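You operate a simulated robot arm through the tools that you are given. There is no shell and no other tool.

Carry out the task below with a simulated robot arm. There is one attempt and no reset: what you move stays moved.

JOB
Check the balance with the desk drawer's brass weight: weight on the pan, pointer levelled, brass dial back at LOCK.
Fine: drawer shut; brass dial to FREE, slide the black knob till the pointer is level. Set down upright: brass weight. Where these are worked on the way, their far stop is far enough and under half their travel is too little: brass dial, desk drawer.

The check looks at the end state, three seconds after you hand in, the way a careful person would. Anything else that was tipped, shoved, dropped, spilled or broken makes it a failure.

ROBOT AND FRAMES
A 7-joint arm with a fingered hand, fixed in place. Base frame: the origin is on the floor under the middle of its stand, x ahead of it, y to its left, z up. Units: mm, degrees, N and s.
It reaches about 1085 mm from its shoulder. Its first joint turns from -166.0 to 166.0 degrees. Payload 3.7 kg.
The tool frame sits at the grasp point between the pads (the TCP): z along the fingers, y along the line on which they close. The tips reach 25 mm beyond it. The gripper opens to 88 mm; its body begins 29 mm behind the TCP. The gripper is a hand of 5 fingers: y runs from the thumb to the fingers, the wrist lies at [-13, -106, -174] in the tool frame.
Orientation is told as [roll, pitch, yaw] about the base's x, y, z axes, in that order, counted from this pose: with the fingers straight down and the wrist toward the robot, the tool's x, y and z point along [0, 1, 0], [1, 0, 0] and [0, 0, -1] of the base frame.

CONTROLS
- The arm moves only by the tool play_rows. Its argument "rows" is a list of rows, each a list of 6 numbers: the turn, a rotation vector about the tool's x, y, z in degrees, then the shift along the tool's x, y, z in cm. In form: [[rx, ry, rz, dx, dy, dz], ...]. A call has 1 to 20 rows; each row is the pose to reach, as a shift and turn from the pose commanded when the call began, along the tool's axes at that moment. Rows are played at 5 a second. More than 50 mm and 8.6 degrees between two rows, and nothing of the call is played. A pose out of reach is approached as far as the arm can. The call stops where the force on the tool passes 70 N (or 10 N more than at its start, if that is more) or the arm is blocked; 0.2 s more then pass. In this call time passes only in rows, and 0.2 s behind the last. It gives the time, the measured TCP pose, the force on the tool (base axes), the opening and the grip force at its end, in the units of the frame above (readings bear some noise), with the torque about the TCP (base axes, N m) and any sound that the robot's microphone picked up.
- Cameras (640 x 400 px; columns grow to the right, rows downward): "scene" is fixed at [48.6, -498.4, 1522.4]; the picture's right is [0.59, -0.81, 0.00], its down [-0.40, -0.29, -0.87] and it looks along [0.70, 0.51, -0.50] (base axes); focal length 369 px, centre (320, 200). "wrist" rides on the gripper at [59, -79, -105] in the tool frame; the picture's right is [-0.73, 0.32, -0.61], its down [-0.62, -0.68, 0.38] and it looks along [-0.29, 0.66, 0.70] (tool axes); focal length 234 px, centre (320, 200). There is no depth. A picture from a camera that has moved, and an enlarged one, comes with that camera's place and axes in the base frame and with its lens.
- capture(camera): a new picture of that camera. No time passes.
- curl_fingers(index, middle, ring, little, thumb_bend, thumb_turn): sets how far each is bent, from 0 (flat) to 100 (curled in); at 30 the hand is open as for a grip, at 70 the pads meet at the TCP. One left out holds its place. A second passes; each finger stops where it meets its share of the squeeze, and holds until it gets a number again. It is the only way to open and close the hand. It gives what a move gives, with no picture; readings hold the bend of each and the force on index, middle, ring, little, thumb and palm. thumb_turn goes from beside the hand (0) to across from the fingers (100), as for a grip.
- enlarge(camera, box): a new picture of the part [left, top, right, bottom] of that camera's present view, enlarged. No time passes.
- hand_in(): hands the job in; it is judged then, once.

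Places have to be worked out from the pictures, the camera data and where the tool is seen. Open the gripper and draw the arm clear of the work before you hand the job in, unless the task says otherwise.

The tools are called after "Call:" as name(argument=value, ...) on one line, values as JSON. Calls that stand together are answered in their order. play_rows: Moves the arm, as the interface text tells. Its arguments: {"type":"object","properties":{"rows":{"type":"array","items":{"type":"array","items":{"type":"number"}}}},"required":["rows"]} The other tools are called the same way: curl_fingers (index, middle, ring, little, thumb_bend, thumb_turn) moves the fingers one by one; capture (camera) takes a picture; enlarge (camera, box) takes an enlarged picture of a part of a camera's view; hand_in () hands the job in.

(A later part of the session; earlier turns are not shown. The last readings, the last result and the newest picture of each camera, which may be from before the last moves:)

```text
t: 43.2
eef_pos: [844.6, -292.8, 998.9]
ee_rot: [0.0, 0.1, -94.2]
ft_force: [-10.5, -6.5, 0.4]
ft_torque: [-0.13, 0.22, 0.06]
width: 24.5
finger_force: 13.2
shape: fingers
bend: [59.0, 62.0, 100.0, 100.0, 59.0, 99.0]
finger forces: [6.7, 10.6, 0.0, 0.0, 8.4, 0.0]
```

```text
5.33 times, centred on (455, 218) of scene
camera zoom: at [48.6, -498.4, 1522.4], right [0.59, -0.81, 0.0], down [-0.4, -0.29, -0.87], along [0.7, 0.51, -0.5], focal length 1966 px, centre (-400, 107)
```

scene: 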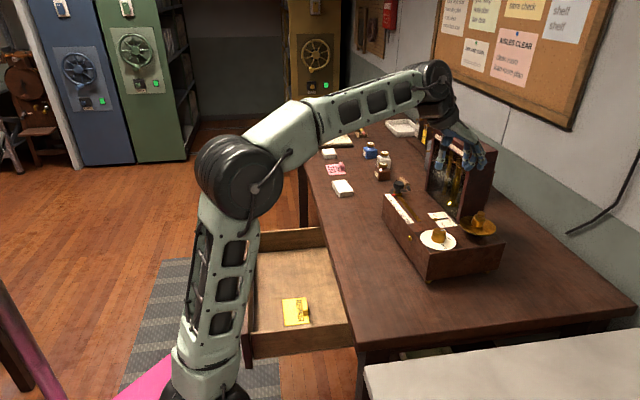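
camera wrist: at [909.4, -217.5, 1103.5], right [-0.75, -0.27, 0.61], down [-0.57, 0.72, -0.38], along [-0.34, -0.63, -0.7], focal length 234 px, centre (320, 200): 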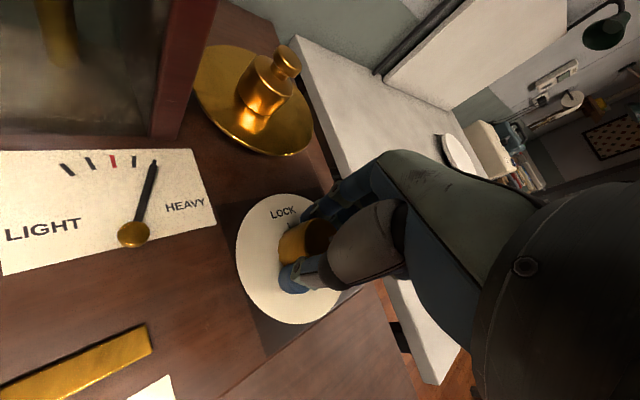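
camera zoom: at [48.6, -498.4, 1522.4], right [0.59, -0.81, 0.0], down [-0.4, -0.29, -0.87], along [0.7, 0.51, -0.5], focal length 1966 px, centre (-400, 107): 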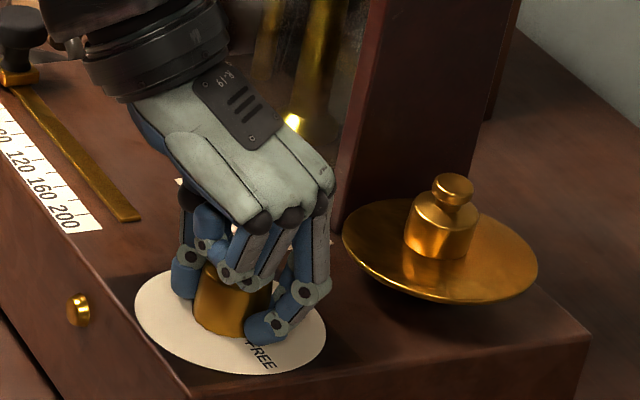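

The pointer has swung to HEAVY, so the balance is free. I release the dial and lift straight up.

Call:
curl_fingers(index=40, middle=40, thumb_bend=40)

Call:
play_rows(rows=[[0, 0, 0, 0, 0, -1.5], [0, 0, 0, 0, 0, -3.5], [0, 0, 0, 0, 0, -6.5], [0, 0, 0, 0, 0, -10.0], [0, 0, 0, 0, 0, -14.0]])

Call:
capture(camera="wrist")

Call:
enlarge(camera="scene", box=[390, 160, 510, 260])

```text
t: 44.2
eef_pos: [845.8, -291.3, 999.5]
ee_rot: [0.0, 0.0, -94.0]
ft_force: [-0.4, -0.4, 0.0]
ft_torque: [0.0, 0.0, 0.0]
width: 63.4
finger_force: 0.1
shape: fingers
bend: [40.0, 40.0, 100.0, 100.0, 40.0, 98.0]
finger forces: [0.1, 0.0, 0.0, 0.1, 0.1, 0.0]
```

```text
t: 45.4
eef_pos: [846.9, -292.6, 1138.0]
ee_rot: [-0.1, 0.0, -94.0]
ft_force: [0.2, 0.3, -0.3]
ft_torque: [-0.01, 0.0, 0.01]
width: 63.0
finger_force: 0.2
shape: fingers
bend: [40.0, 40.0, 100.0, 100.0, 40.0, 98.0]
finger forces: [0.0, 0.1, 0.1, 0.0, 0.0, 0.1]
```

```text
taken
camera wrist: at [910.8, -217.5, 1242.9], right [-0.75, -0.27, 0.61], down [-0.57, 0.72, -0.38], along [-0.34, -0.64, -0.69], focal length 234 px, centre (320, 200)
```

wrist: 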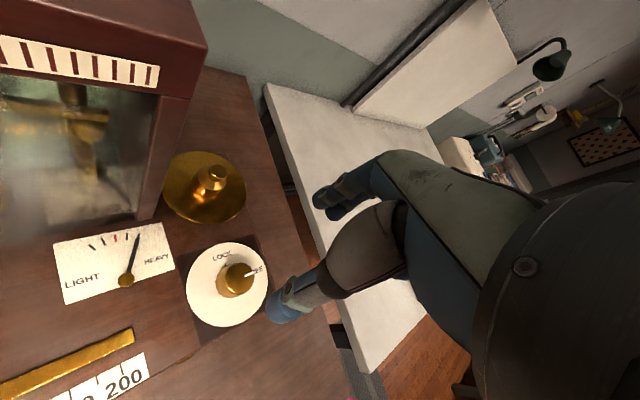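

```text
4.00 times, centred on (450, 210) of scene
camera zoom: at [48.6, -498.4, 1522.4], right [0.59, -0.81, 0.0], down [-0.4, -0.29, -0.87], along [0.7, 0.51, -0.5], focal length 1475 px, centre (-200, 160)
```

zoom: 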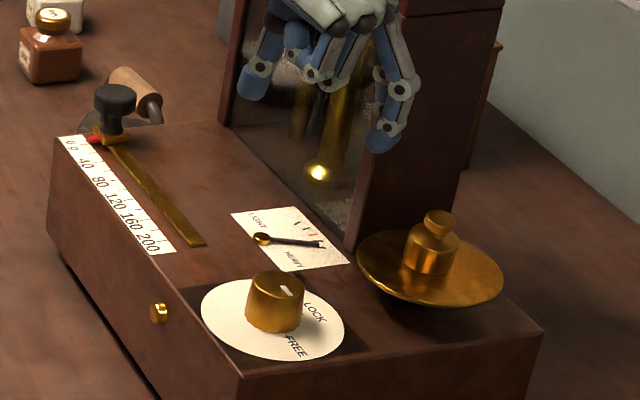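

The dial mark is at FREE, the pointer leans to HEAVY and the weight stands on the pan. I move to a point above the black slider knob (about (1002, -103, 1000)), turning back to yaw -45°.

Call:
play_rows(rows=[[0, 0, -7, 2.0, -2.84, 0.3], [0, 0, -14, 3.99, -5.68, 0.6], [0, 0, -21, 5.98, -8.52, 1.0], [0, 0, -28, 7.97, -11.36, 2.0], [0, 0, -35, 9.96, -14.2, 3.0], [0, 0, -42, 11.96, -17.04, 4.4], [0, 0, -49, 13.95, -19.88, 5.8]])

Call:
capture(camera="wrist")

Call:
enlarge(camera="scene", box=[360, 130, 500, 250])

```text
t: 47.0
eef_pos: [998.9, -101.7, 1079.4]
ee_rot: [-0.1, 0.0, -44.9]
ft_force: [0.0, -0.1, 0.4]
ft_torque: [0.04, 0.01, 0.01]
width: 63.2
finger_force: 0.1
shape: fingers
bend: [40.0, 40.0, 100.0, 100.0, 40.0, 98.0]
finger forces: [0.0, 0.1, 0.1, 0.0, 0.0, 0.0]
```

```text
taken
camera wrist: at [984.6, -4.6, 1184.9], right [-0.28, -0.74, 0.61], down [-0.92, 0.04, -0.38], along [0.26, -0.67, -0.7], focal length 234 px, centre (320, 200)
```

wrist: 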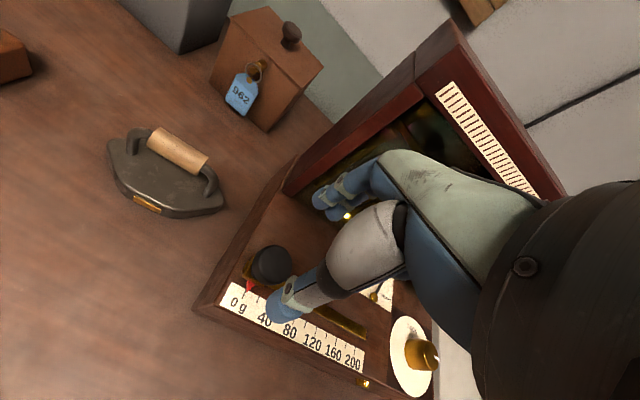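

```text
3.33 times, centred on (430, 190) of scene
camera zoom: at [48.6, -498.4, 1522.4], right [0.59, -0.81, 0.0], down [-0.4, -0.29, -0.87], along [0.7, 0.51, -0.5], focal length 1229 px, centre (-47, 233)
```

zoom: 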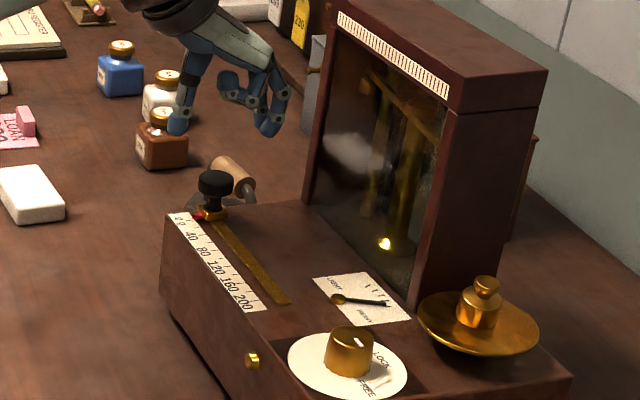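

The knob, scale (0–200 g), card and weight are all visible. I zoom in for the knob's exact centre.

Call:
enlarge(camera="wrist", box=[210, 220, 330, 340])

Call:
enlarge(camera="scene", box=[376, 165, 456, 225])

Call:
enlarge(camera="scene", box=[420, 200, 460, 230])

```text
3.33 times, centred on (270, 280) of wrist
camera zoom: at [984.6, -4.6, 1184.9], right [-0.28, -0.74, 0.61], down [-0.92, 0.04, -0.38], along [0.26, -0.67, -0.7], focal length 781 px, centre (487, -67)
```

zoom: 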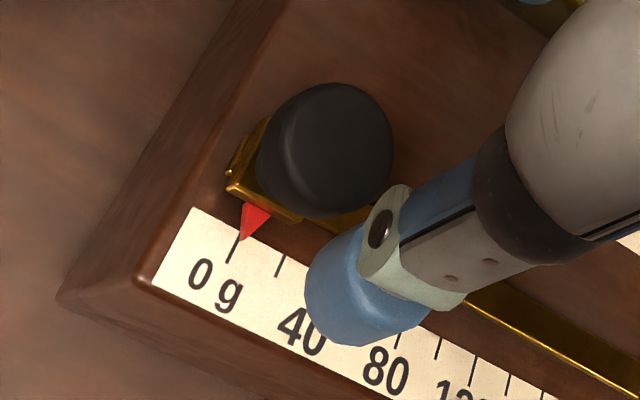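

```text
6.67 times, centred on (416, 195) of scene
camera zoom: at [48.6, -498.4, 1522.4], right [0.59, -0.81, 0.0], down [-0.4, -0.29, -0.87], along [0.7, 0.51, -0.5], focal length 2458 px, centre (-320, 233)
```

zoom: 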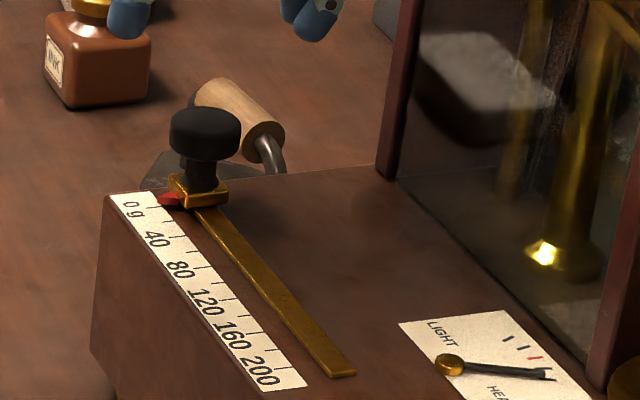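

```text
13.33 times, centred on (440, 215) of scene
camera zoom: at [48.6, -498.4, 1522.4], right [0.59, -0.81, 0.0], down [-0.4, -0.29, -0.87], along [0.7, 0.51, -0.5], focal length 4916 px, centre (-1280, 0)
```

zoom: 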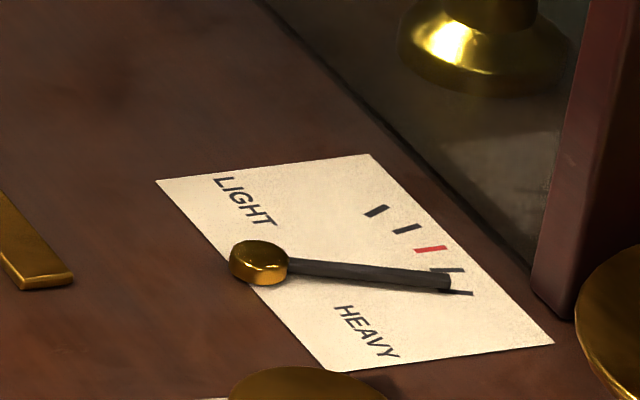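

The pointer is on the last HEAVY tick, with the red level tick in plain view of the scene camera. The slider knob is at (997, -105) with its top at z≈1002. I descend around it.

Call:
play_rows(rows=[[0, 0, 0, -0.3, 0.1, 2.0], [0, 0, 0, -0.3, 0.1, 4.0], [0, 0, 0, -0.3, 0.1, 6.0], [0, 0, 0, -0.3, 0.1, 7.3]])

Call:
enlarge(camera="wrist", box=[230, 180, 370, 320])

Call:
enlarge(camera="scene", box=[366, 155, 466, 235])

```text
t: 48.0
eef_pos: [998.0, -105.9, 1006.0]
ee_rot: [-0.1, 0.0, -45.1]
ft_force: [0.4, -1.4, -1.1]
ft_torque: [-0.02, -0.03, 0.0]
width: 63.4
finger_force: 0.1
shape: fingers
bend: [40.0, 40.0, 100.0, 100.0, 40.0, 98.0]
finger forces: [0.1, 0.0, 0.0, 0.0, 0.1, 0.0]
```

```text
2.86 times, centred on (300, 250) of wrist
camera zoom: at [983.7, -7.8, 1110.9], right [-0.29, -0.74, 0.61], down [-0.92, 0.04, -0.38], along [0.26, -0.67, -0.7], focal length 669 px, centre (377, 57)
```

zoom: 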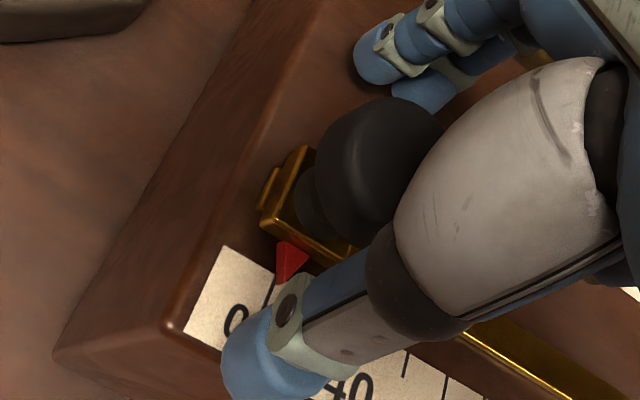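

```text
5.00 times, centred on (416, 195) of scene
camera zoom: at [48.6, -498.4, 1522.4], right [0.59, -0.81, 0.0], down [-0.4, -0.29, -0.87], along [0.7, 0.51, -0.5], focal length 1843 px, centre (-160, 225)
```

zoom: 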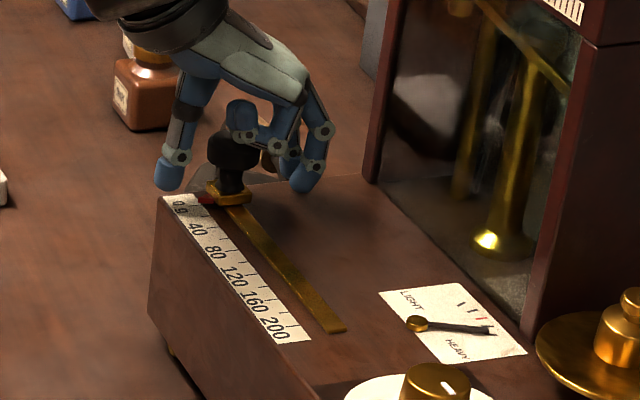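

The slider knob sits between thumb and fingers with no contact yet. I close gently on it.

Call:
curl_fingers(index=75, middle=75, thumb_bend=75)

Call:
enlarge(camera="scene", box=[366, 155, 466, 235])

```text
t: 49.0
eef_pos: [997.4, -105.8, 1005.2]
ee_rot: [-0.1, 0.1, -45.2]
ft_force: [0.1, -1.1, 0.3]
ft_torque: [-0.14, -0.12, 0.07]
width: 10.6
finger_force: 14.9
shape: fingers
bend: [73.0, 64.0, 100.0, 100.0, 63.0, 97.0]
finger forces: [8.3, 7.4, 0.0, 0.1, 14.2, 0.0]
```

```text
5.00 times, centred on (416, 195) of scene
camera zoom: at [48.6, -498.4, 1522.4], right [0.59, -0.81, 0.0], down [-0.4, -0.29, -0.87], along [0.7, 0.51, -0.5], focal length 1843 px, centre (-160, 225)
```

zoom: 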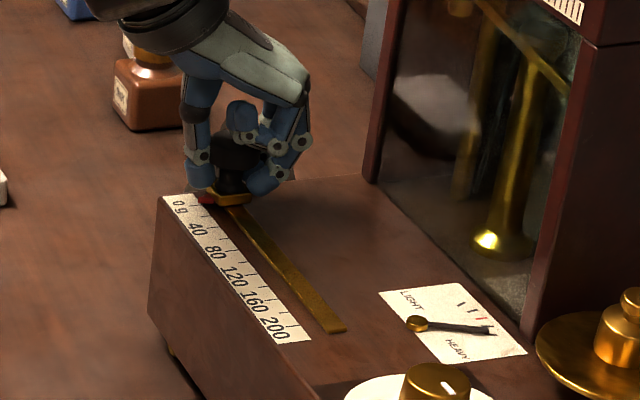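

The fingers cage the slider's stem and the carriage is still at 0. I slide 50 mm along the rail toward higher grams and watch the pointer.

Call:
play_rows(rows=[[0, 0, 0, -1.0, 0, 0], [0, 0, 0, -2.0, 0, 0], [0, 0, 0, -3.0, 0, 0], [0, 0, 0, -4.0, 0, 0], [0, 0, 0, -5.0, 0, 0]])

Call:
enlarge(camera="scene", box=[366, 155, 466, 235])

Call:
enlarge(camera="scene", box=[420, 200, 460, 230])

```text
t: 50.2
eef_pos: [962.2, -142.7, 1004.3]
ee_rot: [-0.1, 0.0, -45.1]
ft_force: [6.1, -7.1, 0.2]
ft_torque: [-0.29, -0.18, 0.12]
width: 10.1
finger_force: 14.4
shape: fingers
bend: [73.0, 62.0, 100.0, 100.0, 66.0, 97.0]
finger forces: [9.9, 9.3, 0.0, 0.1, 9.9, 0.1]
```

```text
5.00 times, centred on (416, 195) of scene
camera zoom: at [48.6, -498.4, 1522.4], right [0.59, -0.81, 0.0], down [-0.4, -0.29, -0.87], along [0.7, 0.51, -0.5], focal length 1843 px, centre (-160, 225)
```

zoom: 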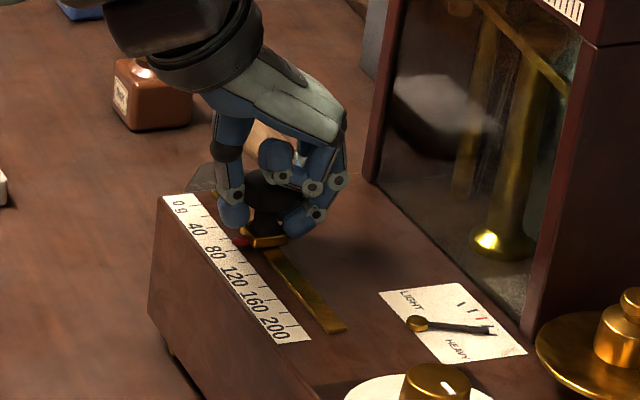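

```text
13.33 times, centred on (440, 215) of scene
camera zoom: at [48.6, -498.4, 1522.4], right [0.59, -0.81, 0.0], down [-0.4, -0.29, -0.87], along [0.7, 0.51, -0.5], focal length 4916 px, centre (-1280, 0)
```

zoom: 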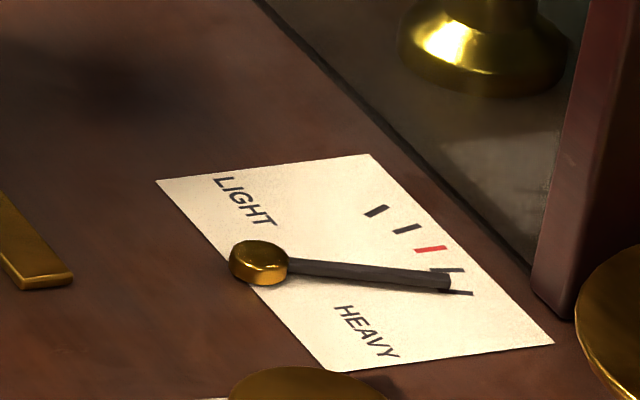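

The carriage moved to about 75 g while the pointer is still at full HEAVY, and a small side force suggests the rail runs slightly inward. I continue 25 mm, easing 1.5 mm that way.

Call:
play_rows(rows=[[0, 0, 0, -0.6, 0.1, 0], [0, 0, 0, -1.2, 0.12, 0], [0, 0, 0, -1.8, 0.14, 0], [0, 0, 0, -2.5, 0.15, 0]])

Call:
enlarge(camera="scene", box=[366, 155, 466, 235])

Call:
enlarge(camera="scene", box=[420, 200, 460, 230])

```text
t: 51.2
eef_pos: [945.5, -161.2, 1006.3]
ee_rot: [0.0, -0.1, -45.1]
ft_force: [6.9, -6.3, -0.9]
ft_torque: [-0.21, -0.18, 0.09]
width: 10.3
finger_force: 14.6
shape: fingers
bend: [73.0, 62.0, 100.0, 100.0, 66.0, 97.0]
finger forces: [10.0, 9.5, 0.0, 0.0, 9.9, 0.0]
```

```text
5.00 times, centred on (416, 195) of scene
camera zoom: at [48.6, -498.4, 1522.4], right [0.59, -0.81, 0.0], down [-0.4, -0.29, -0.87], along [0.7, 0.51, -0.5], focal length 1843 px, centre (-160, 225)
```

zoom: 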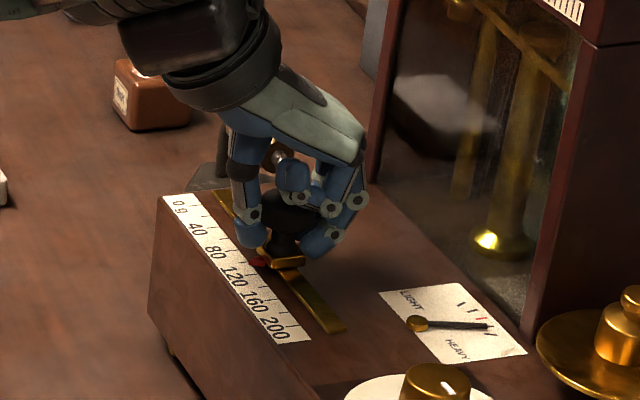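

```text
13.33 times, centred on (440, 215) of scene
camera zoom: at [48.6, -498.4, 1522.4], right [0.59, -0.81, 0.0], down [-0.4, -0.29, -0.87], along [0.7, 0.51, -0.5], focal length 4916 px, centre (-1280, 0)
```

zoom: 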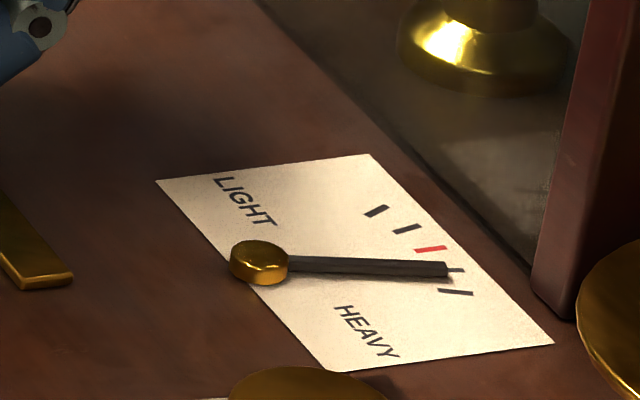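

The pointer has left the stop and is on the first HEAVY tick (slider ≈105 g). I advance 6 mm to learn the gain.

Call:
play_rows(rows=[[0, 0, 0, -0.3, 0.05, 0], [0, 0, 0, -0.6, 0.1, 0]])

Call:
enlarge(camera="scene", box=[420, 200, 460, 230])

Call:
enlarge(camera="scene", box=[386, 185, 446, 230])

```text
t: 51.8
eef_pos: [942.0, -165.6, 1007.0]
ee_rot: [-0.1, 0.2, -44.9]
ft_force: [3.2, -4.3, 0.4]
ft_torque: [-0.16, -0.16, 0.08]
width: 10.0
finger_force: 13.5
shape: fingers
bend: [73.0, 62.0, 100.0, 100.0, 66.0, 97.0]
finger forces: [8.8, 7.4, 0.0, 0.1, 11.2, 0.0]
```

```text
13.33 times, centred on (440, 215) of scene
camera zoom: at [48.6, -498.4, 1522.4], right [0.59, -0.81, 0.0], down [-0.4, -0.29, -0.87], along [0.7, 0.51, -0.5], focal length 4916 px, centre (-1280, 0)
```

zoom: 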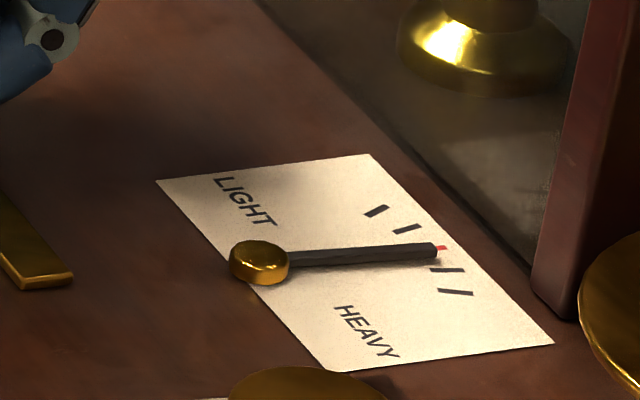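

```text
8.89 times, centred on (416, 208) of scene
camera zoom: at [48.6, -498.4, 1522.4], right [0.59, -0.81, 0.0], down [-0.4, -0.29, -0.87], along [0.7, 0.51, -0.5], focal length 3277 px, centre (-533, 133)
```

zoom: 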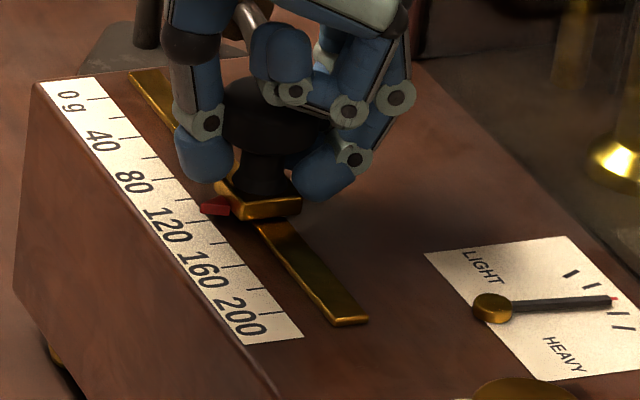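

The pointer is nearly there: its slope is about halfway from the last reading to the LOCK/level line. By the measured gain, about 3.5 mm more is needed, so I step 3 mm.

Call:
play_rows(rows=[[0, 0, 0, -0.15, 0.0, 0], [0, 0, 0, -0.3, 0.0, 0]])

Call:
enlarge(camera="scene", box=[420, 200, 460, 230])

Call:
enlarge(camera="scene", box=[410, 205, 490, 255])

```text
t: 52.4
eef_pos: [939.6, -168.1, 1006.2]
ee_rot: [0.0, 0.0, -45.0]
ft_force: [6.9, -2.9, -0.1]
ft_torque: [-0.15, -0.15, 0.13]
width: 10.1
finger_force: 14.0
shape: fingers
bend: [73.0, 62.0, 100.0, 100.0, 66.0, 97.0]
finger forces: [10.0, 8.1, 0.1, 0.0, 10.5, 0.1]
```

```text
13.33 times, centred on (440, 215) of scene
camera zoom: at [48.6, -498.4, 1522.4], right [0.59, -0.81, 0.0], down [-0.4, -0.29, -0.87], along [0.7, 0.51, -0.5], focal length 4916 px, centre (-1280, 0)
```

zoom: 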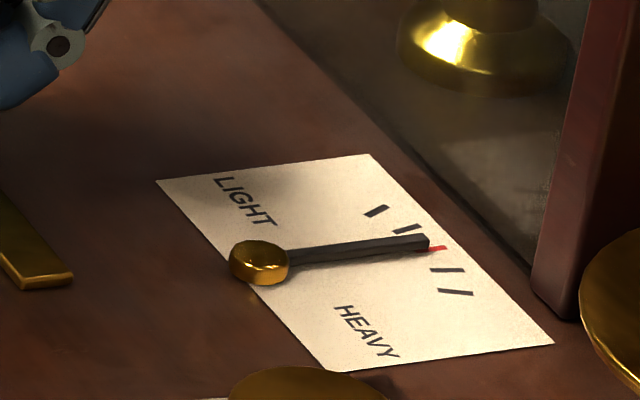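

```text
8.00 times, centred on (450, 230) of scene
camera zoom: at [48.6, -498.4, 1522.4], right [0.59, -0.81, 0.0], down [-0.4, -0.29, -0.87], along [0.7, 0.51, -0.5], focal length 2949 px, centre (-720, -40)
```

zoom: 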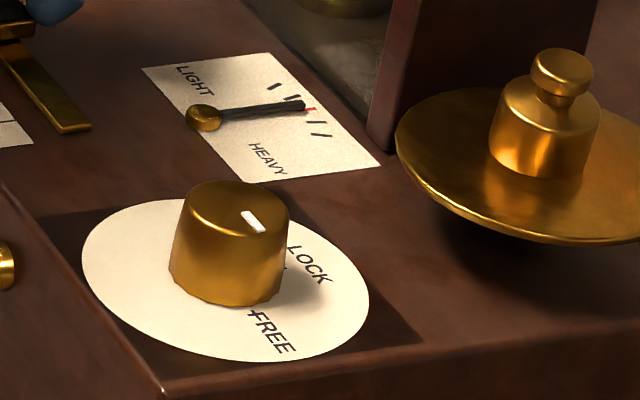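

The pointer now looks essentially as it did at LOCK, with red showing just past the tip. I zoom further to judge the last fraction.

Call:
enlarge(camera="scene", box=[433, 208, 453, 223])

```text
16.00 times, centred on (443, 216) of scene
camera zoom: at [48.6, -498.4, 1522.4], right [0.59, -0.81, 0.0], down [-0.4, -0.29, -0.87], along [0.7, 0.51, -0.5], focal length 5899 px, centre (-1648, -48)
```

zoom: 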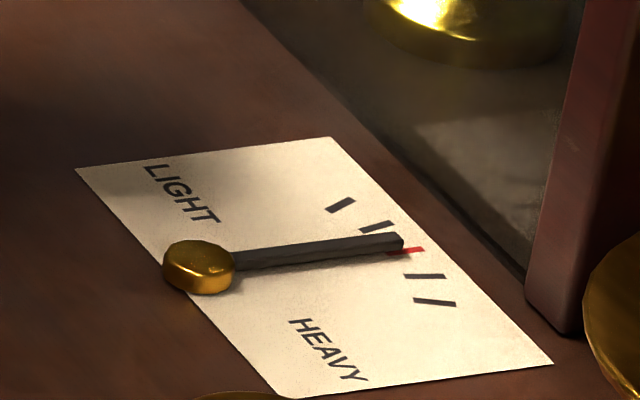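

The geometry (rod azimuth ≈ -44.5° against a level line near -45°) says level to within about a gram. I relieve the side force and release the knob carefully, then inspect the card closely with the wrist camera.

Call:
play_rows(rows=[[0, 0, 0, 0.0, 0.1, 0]])

Call:
curl_fingers(index=55, middle=50, thumb_bend=50)

Call:
enlarge(camera="scene", box=[433, 208, 453, 223])

Call:
enlarge(camera="scene", box=[386, 175, 446, 220])

```text
t: 52.8
eef_pos: [940.4, -168.3, 1007.1]
ee_rot: [-0.1, 0.1, -45.0]
ft_force: [2.9, -1.1, -0.2]
ft_torque: [-0.16, -0.1, 0.11]
width: 10.0
finger_force: 14.4
shape: fingers
bend: [73.0, 63.0, 100.0, 100.0, 66.0, 97.0]
finger forces: [8.2, 6.8, 0.1, 0.1, 12.5, 0.0]
```

```text
t: 53.8
eef_pos: [939.6, -169.0, 1006.2]
ee_rot: [-0.1, 0.0, -45.0]
ft_force: [-0.1, -0.1, -0.3]
ft_torque: [0.0, 0.0, 0.0]
width: 35.6
finger_force: 0.1
shape: fingers
bend: [55.0, 50.0, 100.0, 100.0, 50.0, 97.0]
finger forces: [0.0, 0.0, 0.1, 0.0, 0.0, 0.0]
```

```text
16.00 times, centred on (443, 216) of scene
camera zoom: at [48.6, -498.4, 1522.4], right [0.59, -0.81, 0.0], down [-0.4, -0.29, -0.87], along [0.7, 0.51, -0.5], focal length 5899 px, centre (-1648, -48)
```

zoom: 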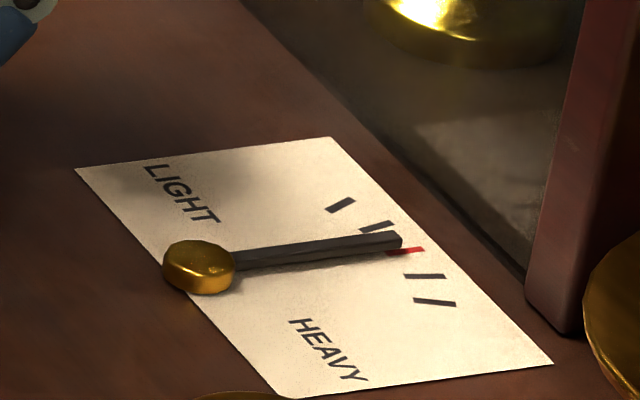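

```text
8.89 times, centred on (416, 198) of scene
camera zoom: at [48.6, -498.4, 1522.4], right [0.59, -0.81, 0.0], down [-0.4, -0.29, -0.87], along [0.7, 0.51, -0.5], focal length 3277 px, centre (-533, 222)
```

zoom: 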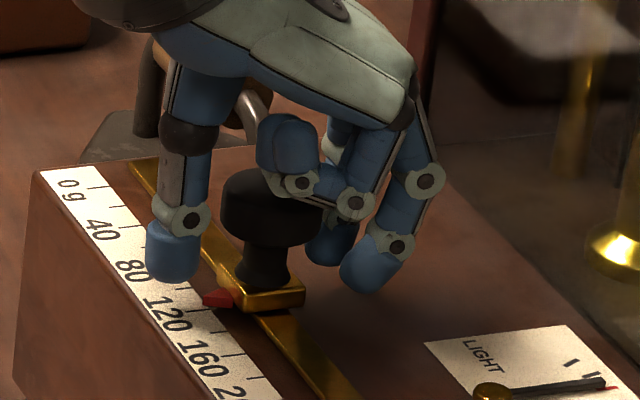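

The pointer barely changed on release and the carriage sits near 112 g. I open fully so nothing catches under the knob's disc, then lift straight up and go view the card.

Call:
curl_fingers(index=35, middle=35, thumb_bend=35)

Call:
play_rows(rows=[[0, 0, 0, 0, 0, -1.0], [0, 0, 0, 0, 0, -2.5], [0, 0, 0, 0, 0, -5.0], [0, 0, 0, 0, 0, -8.0]])

Call:
enlarge(camera="scene", box=[433, 208, 453, 223])

```text
t: 54.8
eef_pos: [941.0, -168.5, 1006.9]
ee_rot: [-0.1, 0.0, -45.0]
ft_force: [0.5, 0.1, 0.9]
ft_torque: [0.02, -0.02, -0.01]
width: 73.9
finger_force: 0.1
shape: fingers
bend: [35.0, 35.0, 100.0, 100.0, 35.0, 97.0]
finger forces: [0.1, 0.1, 0.0, 0.0, 0.0, 0.0]
```

```text
t: 55.8
eef_pos: [939.4, -168.9, 1088.2]
ee_rot: [-0.1, 0.0, -45.0]
ft_force: [-0.4, 0.6, -0.5]
ft_torque: [-0.03, 0.02, 0.0]
width: 74.0
finger_force: 0.1
shape: fingers
bend: [35.0, 35.0, 100.0, 100.0, 35.0, 97.0]
finger forces: [0.0, 0.0, 0.0, 0.1, 0.0, 0.0]
```

```text
16.00 times, centred on (443, 216) of scene
camera zoom: at [48.6, -498.4, 1522.4], right [0.59, -0.81, 0.0], down [-0.4, -0.29, -0.87], along [0.7, 0.51, -0.5], focal length 5899 px, centre (-1648, -48)
```

zoom: 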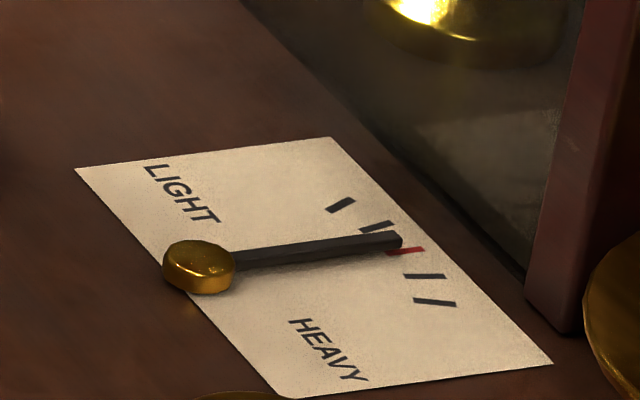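

The pointer is stable. I move so the wrist camera sits in the pointer's own vertical plane, which removes the parallax when I judge level.

Call:
play_rows(rows=[[0, 0, 0, -3.15, -1.57, 0], [0, 0, 0, -6.3, -3.14, 0], [0, 0, 0, -9.45, -4.71, 0], [0, 0, 0, -12.59, -6.28, 0]])

Call:
capture(camera="wrist")

Call:
enlarge(camera="wrist", box=[240, 130, 300, 175])

```text
t: 56.8
eef_pos: [807.7, -212.4, 1087.5]
ee_rot: [-0.2, 0.0, -45.0]
ft_force: [-0.2, 0.0, -0.7]
ft_torque: [0.01, -0.02, 0.04]
width: 74.4
finger_force: 0.1
shape: fingers
bend: [35.0, 35.0, 100.0, 100.0, 35.0, 97.0]
finger forces: [0.0, 0.0, 0.0, 0.0, 0.1, 0.0]
```

```text
taken
camera wrist: at [793.7, -113.6, 1191.3], right [-0.28, -0.74, 0.61], down [-0.92, 0.04, -0.38], along [0.26, -0.67, -0.7], focal length 234 px, centre (320, 200)
```

wrist: 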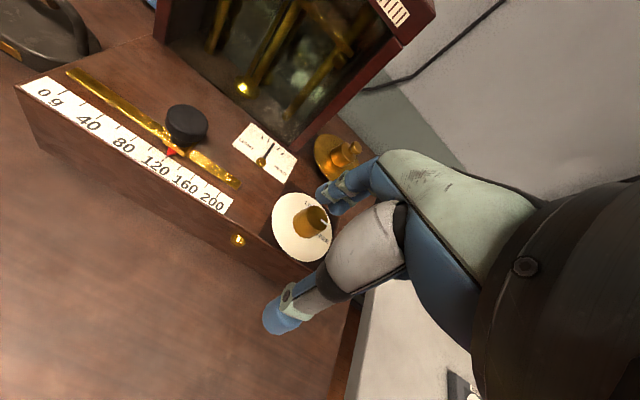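

```text
8.89 times, centred on (270, 152) of wrist
camera zoom: at [793.7, -113.6, 1191.3], right [-0.28, -0.74, 0.61], down [-0.92, 0.04, -0.38], along [0.26, -0.67, -0.7], focal length 2082 px, centre (764, 622)
```

zoom: 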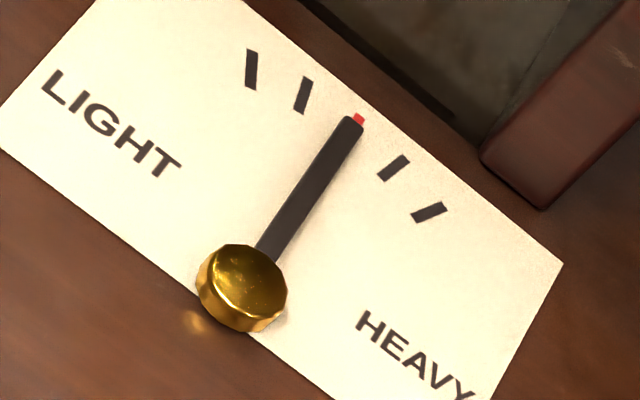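

This view shows the pointer over the red tick, perhaps a hair to the LIGHT side. I zoom further to measure the offset.

Call:
enlarge(camera="wrist", box=[255, 134, 287, 158])

Call:
enlarge(camera="wrist", box=[140, 120, 240, 190])

```text
16.00 times, centred on (271, 146) of wrist
camera zoom: at [793.7, -113.6, 1191.3], right [-0.28, -0.74, 0.61], down [-0.92, 0.04, -0.38], along [0.26, -0.67, -0.7], focal length 3747 px, centre (1104, 1064)
```

zoom: 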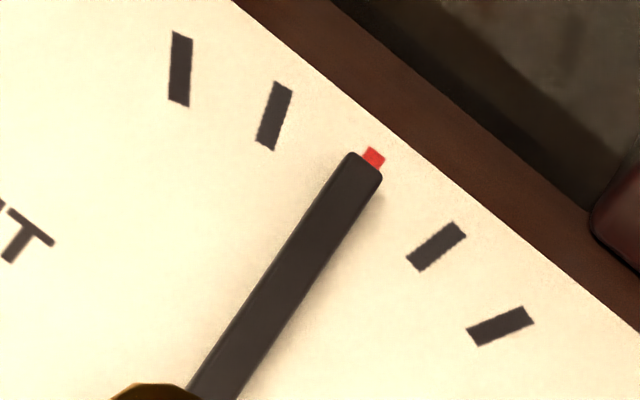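

```text
5.71 times, centred on (190, 155) of wrist
camera zoom: at [793.7, -113.6, 1191.3], right [-0.28, -0.74, 0.61], down [-0.92, 0.04, -0.38], along [0.26, -0.67, -0.7], focal length 1338 px, centre (1063, 457)
```

zoom: 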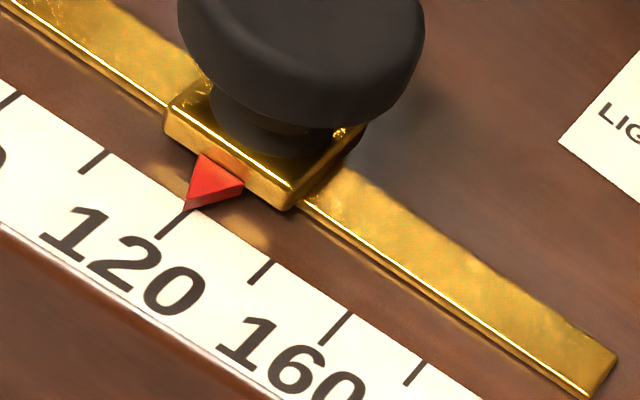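

The slider's index is right on the 120 g tick and the pointer is within about 0.4° of the red mark, which I judge level. I go back above the dial with yaw about -93° for the return turn to LOCK.

Call:
play_rows(rows=[[0, 0, 6.9, -0.43, 1.18, 0.1], [0, 0, 13.7, -0.85, 2.36, 0.2], [0, 0, 20.6, -1.28, 3.54, 0.4], [0, 0, 27.4, -1.71, 4.72, 0.8], [0, 0, 34.3, -2.14, 5.9, 1.4], [0, 0, 41.1, -2.56, 7.08, 2.0], [0, 0, 48, -2.99, 8.26, 2.75]])

Call:
curl_fingers(index=40, middle=40, thumb_bend=40)

Call:
capture(camera="wrist")

Call:
enlarge(camera="scene", box=[410, 180, 500, 255])

```text
t: 58.4
eef_pos: [844.5, -292.6, 1059.7]
ee_rot: [0.0, 0.0, -93.1]
ft_force: [0.0, -0.9, 0.8]
ft_torque: [0.04, 0.01, 0.01]
width: 73.9
finger_force: 0.0
shape: fingers
bend: [35.0, 35.0, 100.0, 100.0, 35.0, 97.0]
finger forces: [0.1, 0.1, 0.0, 0.0, 0.1, 0.1]
```

```text
t: 59.4
eef_pos: [843.4, -292.6, 1060.6]
ee_rot: [0.0, 0.1, -93.1]
ft_force: [-0.3, 0.0, -0.3]
ft_torque: [0.03, 0.02, -0.01]
width: 64.0
finger_force: 0.0
shape: fingers
bend: [40.0, 40.0, 100.0, 100.0, 40.0, 97.0]
finger forces: [0.0, 0.0, 0.0, 0.1, 0.0, 0.0]
```

```text
taken
camera wrist: at [907.3, -216.5, 1164.5], right [-0.74, -0.28, 0.61], down [-0.59, 0.71, -0.38], along [-0.33, -0.64, -0.7], focal length 234 px, centre (320, 200)
```

wrist: 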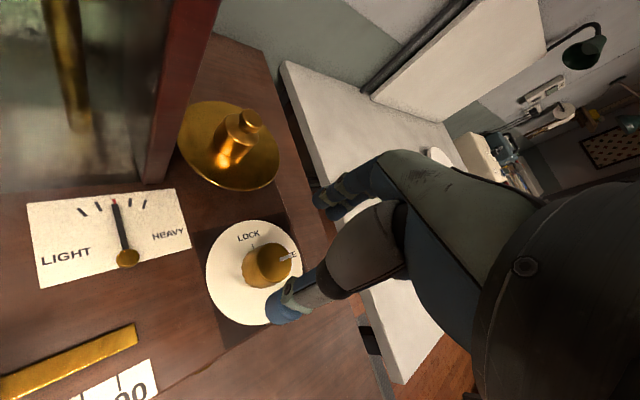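

```text
5.33 times, centred on (455, 218) of scene
camera zoom: at [48.6, -498.4, 1522.4], right [0.59, -0.81, 0.0], down [-0.4, -0.29, -0.87], along [0.7, 0.51, -0.5], focal length 1966 px, centre (-400, 107)
```

zoom: 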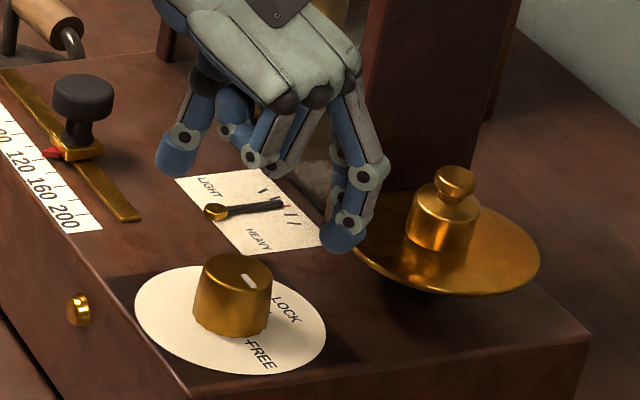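

Pointer at red and dial at FREE are confirmed. I descend around the dial knob and close on it.

Call:
play_rows(rows=[[0, 0, 0, 0.1, 0.0, 2.0], [0, 0, 0, 0.1, 0.0, 4.0], [0, 0, 0, 0.1, 0.0, 5.3], [0, 0, 0, 0.1, 0.0, 6.2]])

Call:
curl_fingers(index=75, middle=75, thumb_bend=75)

Call:
enlarge(camera="scene", box=[410, 180, 500, 255])

```text
t: 60.4
eef_pos: [844.9, -292.4, 997.0]
ee_rot: [0.0, 0.0, -93.0]
ft_force: [-0.8, -0.3, -0.2]
ft_torque: [-0.01, 0.01, 0.03]
width: 64.2
finger_force: 0.1
shape: fingers
bend: [40.0, 40.0, 100.0, 100.0, 40.0, 97.0]
finger forces: [0.0, 0.0, 0.0, 0.0, 0.0, 0.0]
```

```text
t: 61.4
eef_pos: [845.7, -293.2, 997.4]
ee_rot: [-0.2, 0.0, -93.1]
ft_force: [-3.3, -5.1, 0.4]
ft_torque: [-0.12, 0.09, 0.07]
width: 24.0
finger_force: 12.9
shape: fingers
bend: [60.0, 62.0, 100.0, 100.0, 58.0, 97.0]
finger forces: [7.5, 8.4, 0.0, 0.0, 10.2, 0.0]
```

```text
5.33 times, centred on (455, 218) of scene
camera zoom: at [48.6, -498.4, 1522.4], right [0.59, -0.81, 0.0], down [-0.4, -0.29, -0.87], along [0.7, 0.51, -0.5], focal length 1966 px, centre (-400, 107)
```

zoom: 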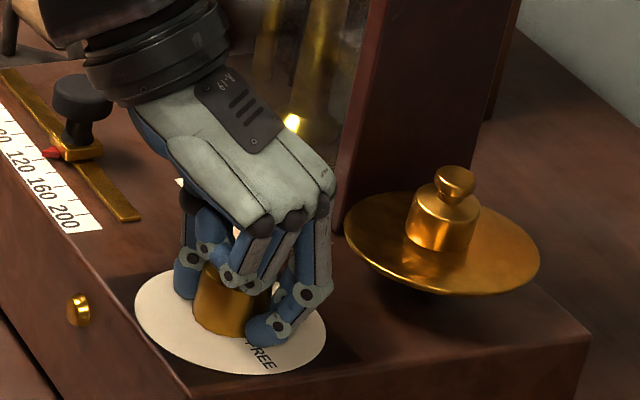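

Grip is good. I turn counter-clockwise toward LOCK, first half.

Call:
play_rows(rows=[[0, 0, -7, 0, 0, 0], [0, 0, -14, 0, 0, 0], [0, 0, -21, 0, 0, 0], [0, 0, -28, 0, 0, 0], [0, 0, -35, 0, 0, 0], [0, 0, -42, 0, 0, 0], [0, 0, -48, 0, 0, 0]])

Call:
enlarge(camera="scene", box=[410, 180, 500, 255])

```text
t: 63.0
eef_pos: [844.8, -293.3, 997.4]
ee_rot: [-0.1, 0.1, -44.9]
ft_force: [3.8, -5.0, 0.0]
ft_torque: [-0.13, -0.1, -0.01]
width: 23.9
finger_force: 12.1
shape: fingers
bend: [59.0, 62.0, 100.0, 100.0, 60.0, 95.0]
finger forces: [8.3, 7.3, 0.0, 0.1, 9.1, 0.1]
```

```text
5.33 times, centred on (455, 218) of scene
camera zoom: at [48.6, -498.4, 1522.4], right [0.59, -0.81, 0.0], down [-0.4, -0.29, -0.87], along [0.7, 0.51, -0.5], focal length 1966 px, centre (-400, 107)
```

zoom: 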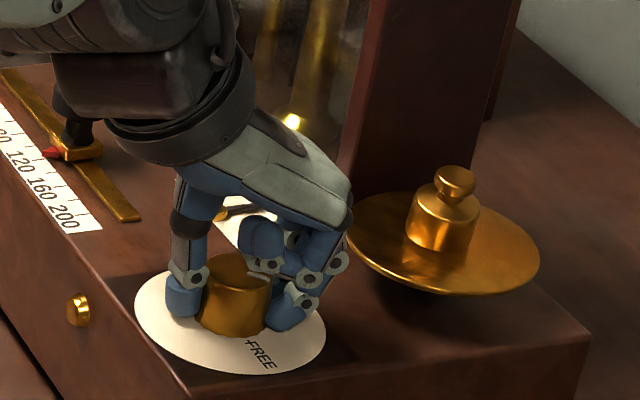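

Halfway and clear. I complete the turn to the LOCK stop.

Call:
play_rows(rows=[[0, 0, -7, 0, 0, 0], [0, 0, -14, 0, 0, 0], [0, 0, -21, 0, 0, 0], [0, 0, -28, 0, 0, 0], [0, 0, -35, 0, 0, 0], [0, 0, -42, 0, 0, 0], [0, 0, -48, 0, 0, 0]])

Call:
enlarge(camera="wrist", box=[210, 140, 380, 310])

Call:
enlarge(camera="scene", box=[410, 180, 500, 255])

```text
t: 64.6
eef_pos: [845.3, -292.6, 997.4]
ee_rot: [-0.1, 0.1, 3.1]
ft_force: [10.9, 0.9, -0.1]
ft_torque: [0.0, -0.25, 0.01]
width: 23.7
finger_force: 13.3
shape: fingers
bend: [57.0, 62.0, 100.0, 100.0, 61.0, 95.0]
finger forces: [9.5, 9.3, 0.0, 0.0, 8.6, 0.0]
```

```text
2.35 times, centred on (295, 225) of wrist
camera zoom: at [763.6, -237.2, 1102.6], right [0.36, -0.71, 0.61], down [-0.65, -0.66, -0.38], along [0.67, -0.25, -0.7], focal length 551 px, centre (379, 141)
```

zoom: 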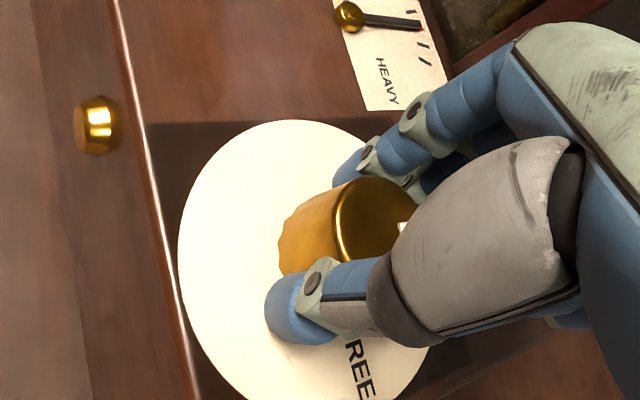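

```text
5.33 times, centred on (455, 218) of scene
camera zoom: at [48.6, -498.4, 1522.4], right [0.59, -0.81, 0.0], down [-0.4, -0.29, -0.87], along [0.7, 0.51, -0.5], focal length 1966 px, centre (-400, 107)
```

zoom: 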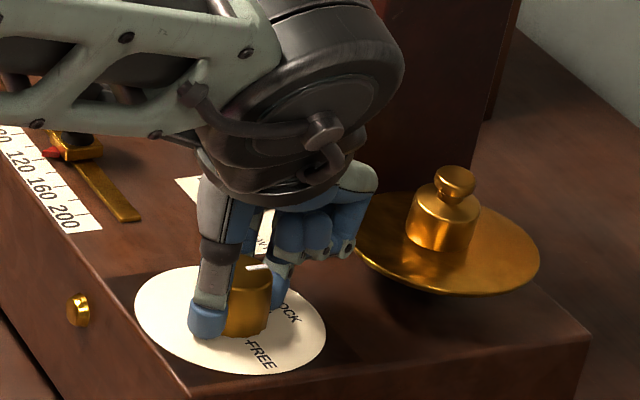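

The white mark points at LOCK again. I release the dial and lift straight up to verify.

Call:
curl_fingers(index=40, middle=40, thumb_bend=40)

Call:
play_rows(rows=[[0, 0, 0, 0, 0, -1.5], [0, 0, 0, 0, 0, -3.5], [0, 0, 0, 0, 0, -6.5], [0, 0, 0, 0, 0, -10.0], [0, 0, 0, 0, 0, -14.0]])

Call:
enlarge(camera="scene", box=[410, 205, 490, 255])

Call:
enlarge(camera="wrist", box=[140, 100, 380, 310])

```text
t: 65.6
eef_pos: [845.3, -293.8, 998.3]
ee_rot: [0.0, 0.1, 2.9]
ft_force: [0.7, 0.6, -0.9]
ft_torque: [0.01, -0.03, 0.04]
width: 63.2
finger_force: 0.1
shape: fingers
bend: [40.0, 40.0, 100.0, 100.0, 40.0, 97.0]
finger forces: [0.1, 0.0, 0.0, 0.0, 0.0, 0.1]
```

```text
t: 66.8
eef_pos: [844.1, -292.5, 1136.7]
ee_rot: [-0.1, 0.1, 2.8]
ft_force: [0.1, -0.8, 0.0]
ft_torque: [0.01, -0.01, -0.03]
width: 63.0
finger_force: 0.1
shape: fingers
bend: [40.0, 40.0, 100.0, 100.0, 40.0, 97.0]
finger forces: [0.0, 0.1, 0.0, 0.0, 0.1, 0.0]
```

```text
8.00 times, centred on (450, 230) of scene
camera zoom: at [48.6, -498.4, 1522.4], right [0.59, -0.81, 0.0], down [-0.4, -0.29, -0.87], along [0.7, 0.51, -0.5], focal length 2949 px, centre (-720, -40)
```

zoom: 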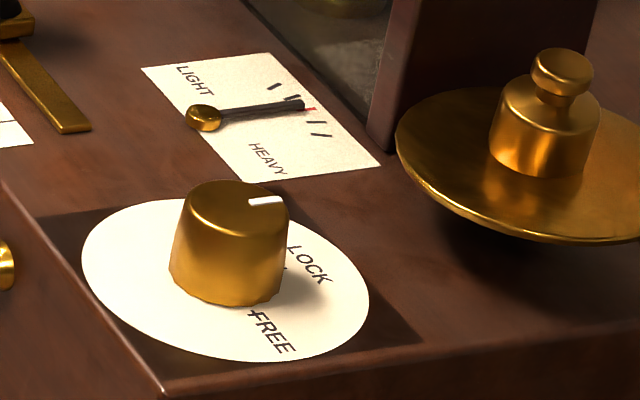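

```text
1.90 times, centred on (260, 205) of wrist
camera zoom: at [762.6, -237.5, 1243.1], right [0.36, -0.71, 0.61], down [-0.65, -0.66, -0.38], along [0.67, -0.26, -0.7], focal length 446 px, centre (434, 190)
```

zoom: 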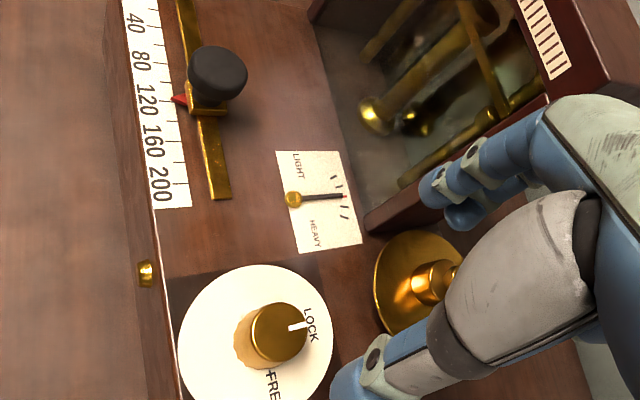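

The dial is at LOCK, the pointer still on red, the slider at 120 g and the weight upright. Next I shut the drawer, so I travel back over the desk to the drawer side, turning to yaw -45°.

Call:
play_rows(rows=[[0, 0, 4.35, 3.63, -1.13, 0.2], [0, 0, 8.7, 7.25, -2.27, 0.5], [0, 0, 13.0, 10.88, -3.4, 1.0], [0, 0, 17.4, 14.5, -4.53, 1.7], [0, 0, 21.7, 18.14, -5.67, 2.6], [0, 0, 26.1, 21.76, -6.8, 3.6], [0, 0, 30.4, 25.4, -7.93, 4.6], [0, 0, 34.8, 29.0, -9.07, 5.6], [0, 0, 39.1, 32.6, -10.2, 6.6], [0, 0, 43.5, 36.3, -11.33, 7.6], [0, 0, 47.8, 39.9, -12.47, 8.7]])

Call:
curl_fingers(index=100, middle=100, thumb_bend=60)

Call:
capture(camera="scene")

Call:
capture(camera="wrist")

```text
t: 69.2
eef_pos: [701.0, 101.6, 1050.0]
ee_rot: [-0.1, 0.0, -45.0]
ft_force: [0.0, 0.0, 0.8]
ft_torque: [-0.03, 0.03, 0.02]
width: 62.9
finger_force: 0.2
shape: fingers
bend: [40.0, 40.0, 100.0, 100.0, 40.0, 97.0]
finger forces: [0.1, 0.0, 0.0, 0.0, 0.0, 0.0]
```

```text
t: 70.2
eef_pos: [701.4, 100.5, 1051.0]
ee_rot: [-0.1, 0.0, -45.0]
ft_force: [0.5, -0.2, -0.4]
ft_torque: [0.0, -0.01, -0.01]
width: 40.2
finger_force: 0.1
shape: fingers
bend: [100.0, 100.0, 100.0, 100.0, 60.0, 97.0]
finger forces: [0.0, 0.0, 0.0, 0.1, 0.0, 0.0]
```

```text
taken
```

scene: 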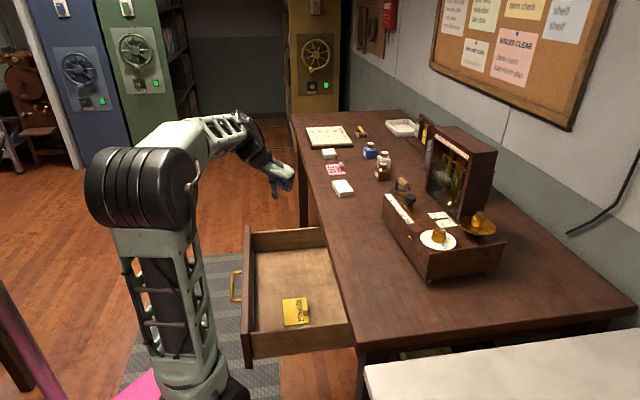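

```text
taken
camera wrist: at [686.3, 198.6, 1155.5], right [-0.28, -0.74, 0.61], down [-0.92, 0.04, -0.38], along [0.26, -0.67, -0.7], focal length 234 px, centre (320, 200)
```

wrist: 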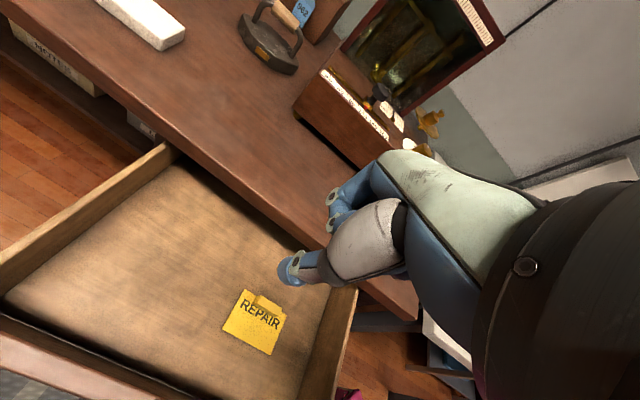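

The drawer is still open with the REPAIR tag undisturbed. I bring the fist around to the outside of the drawer front, staying above the panel, tilted 35°.

Call:
play_rows(rows=[[-5, 0, 0, -0.4, -3.5, 1.0], [-10, 0, 0, -0.8, -7.0, 2.0], [-15, 0, 0, -1.15, -10.4, 3.5], [-20, 0, 0, -1.5, -13.9, 5.5], [-25, 0, 0, -1.9, -17.4, 8.0], [-30, 0, 0, -2.3, -20.9, 10.5], [-35, 0, 0, -2.7, -24.4, 13.0]])

Call:
capture(camera="scene")

Call:
capture(camera="wrist")

```text
t: 71.8
eef_pos: [507.9, 250.9, 919.6]
ee_rot: [0.0, -35.0, -44.9]
ft_force: [-0.2, -0.9, -0.1]
ft_torque: [0.01, 0.01, -0.02]
width: 40.0
finger_force: 0.0
shape: fingers
bend: [100.0, 100.0, 100.0, 100.0, 60.0, 97.0]
finger forces: [0.0, 0.0, 0.0, 0.0, 0.0, 0.0]
```

```text
taken
```

scene: 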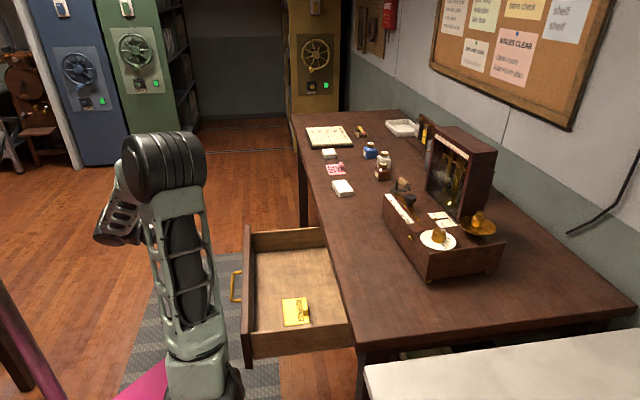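

```text
taken
camera wrist: at [461.0, 381.5, 961.3], right [-0.57, -0.45, 0.68], down [-0.68, -0.2, -0.71], along [0.46, -0.87, -0.19], focal length 234 px, centre (320, 200)
```

wrist: 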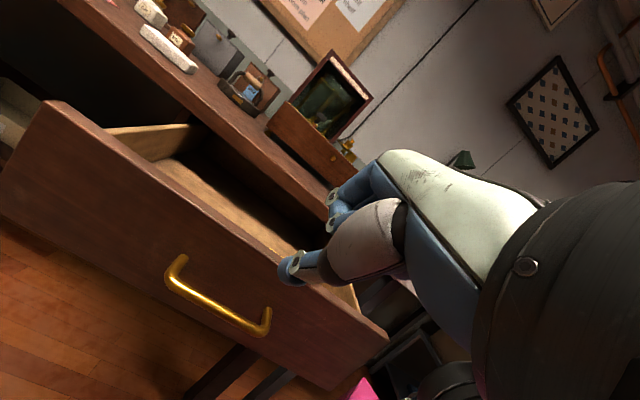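

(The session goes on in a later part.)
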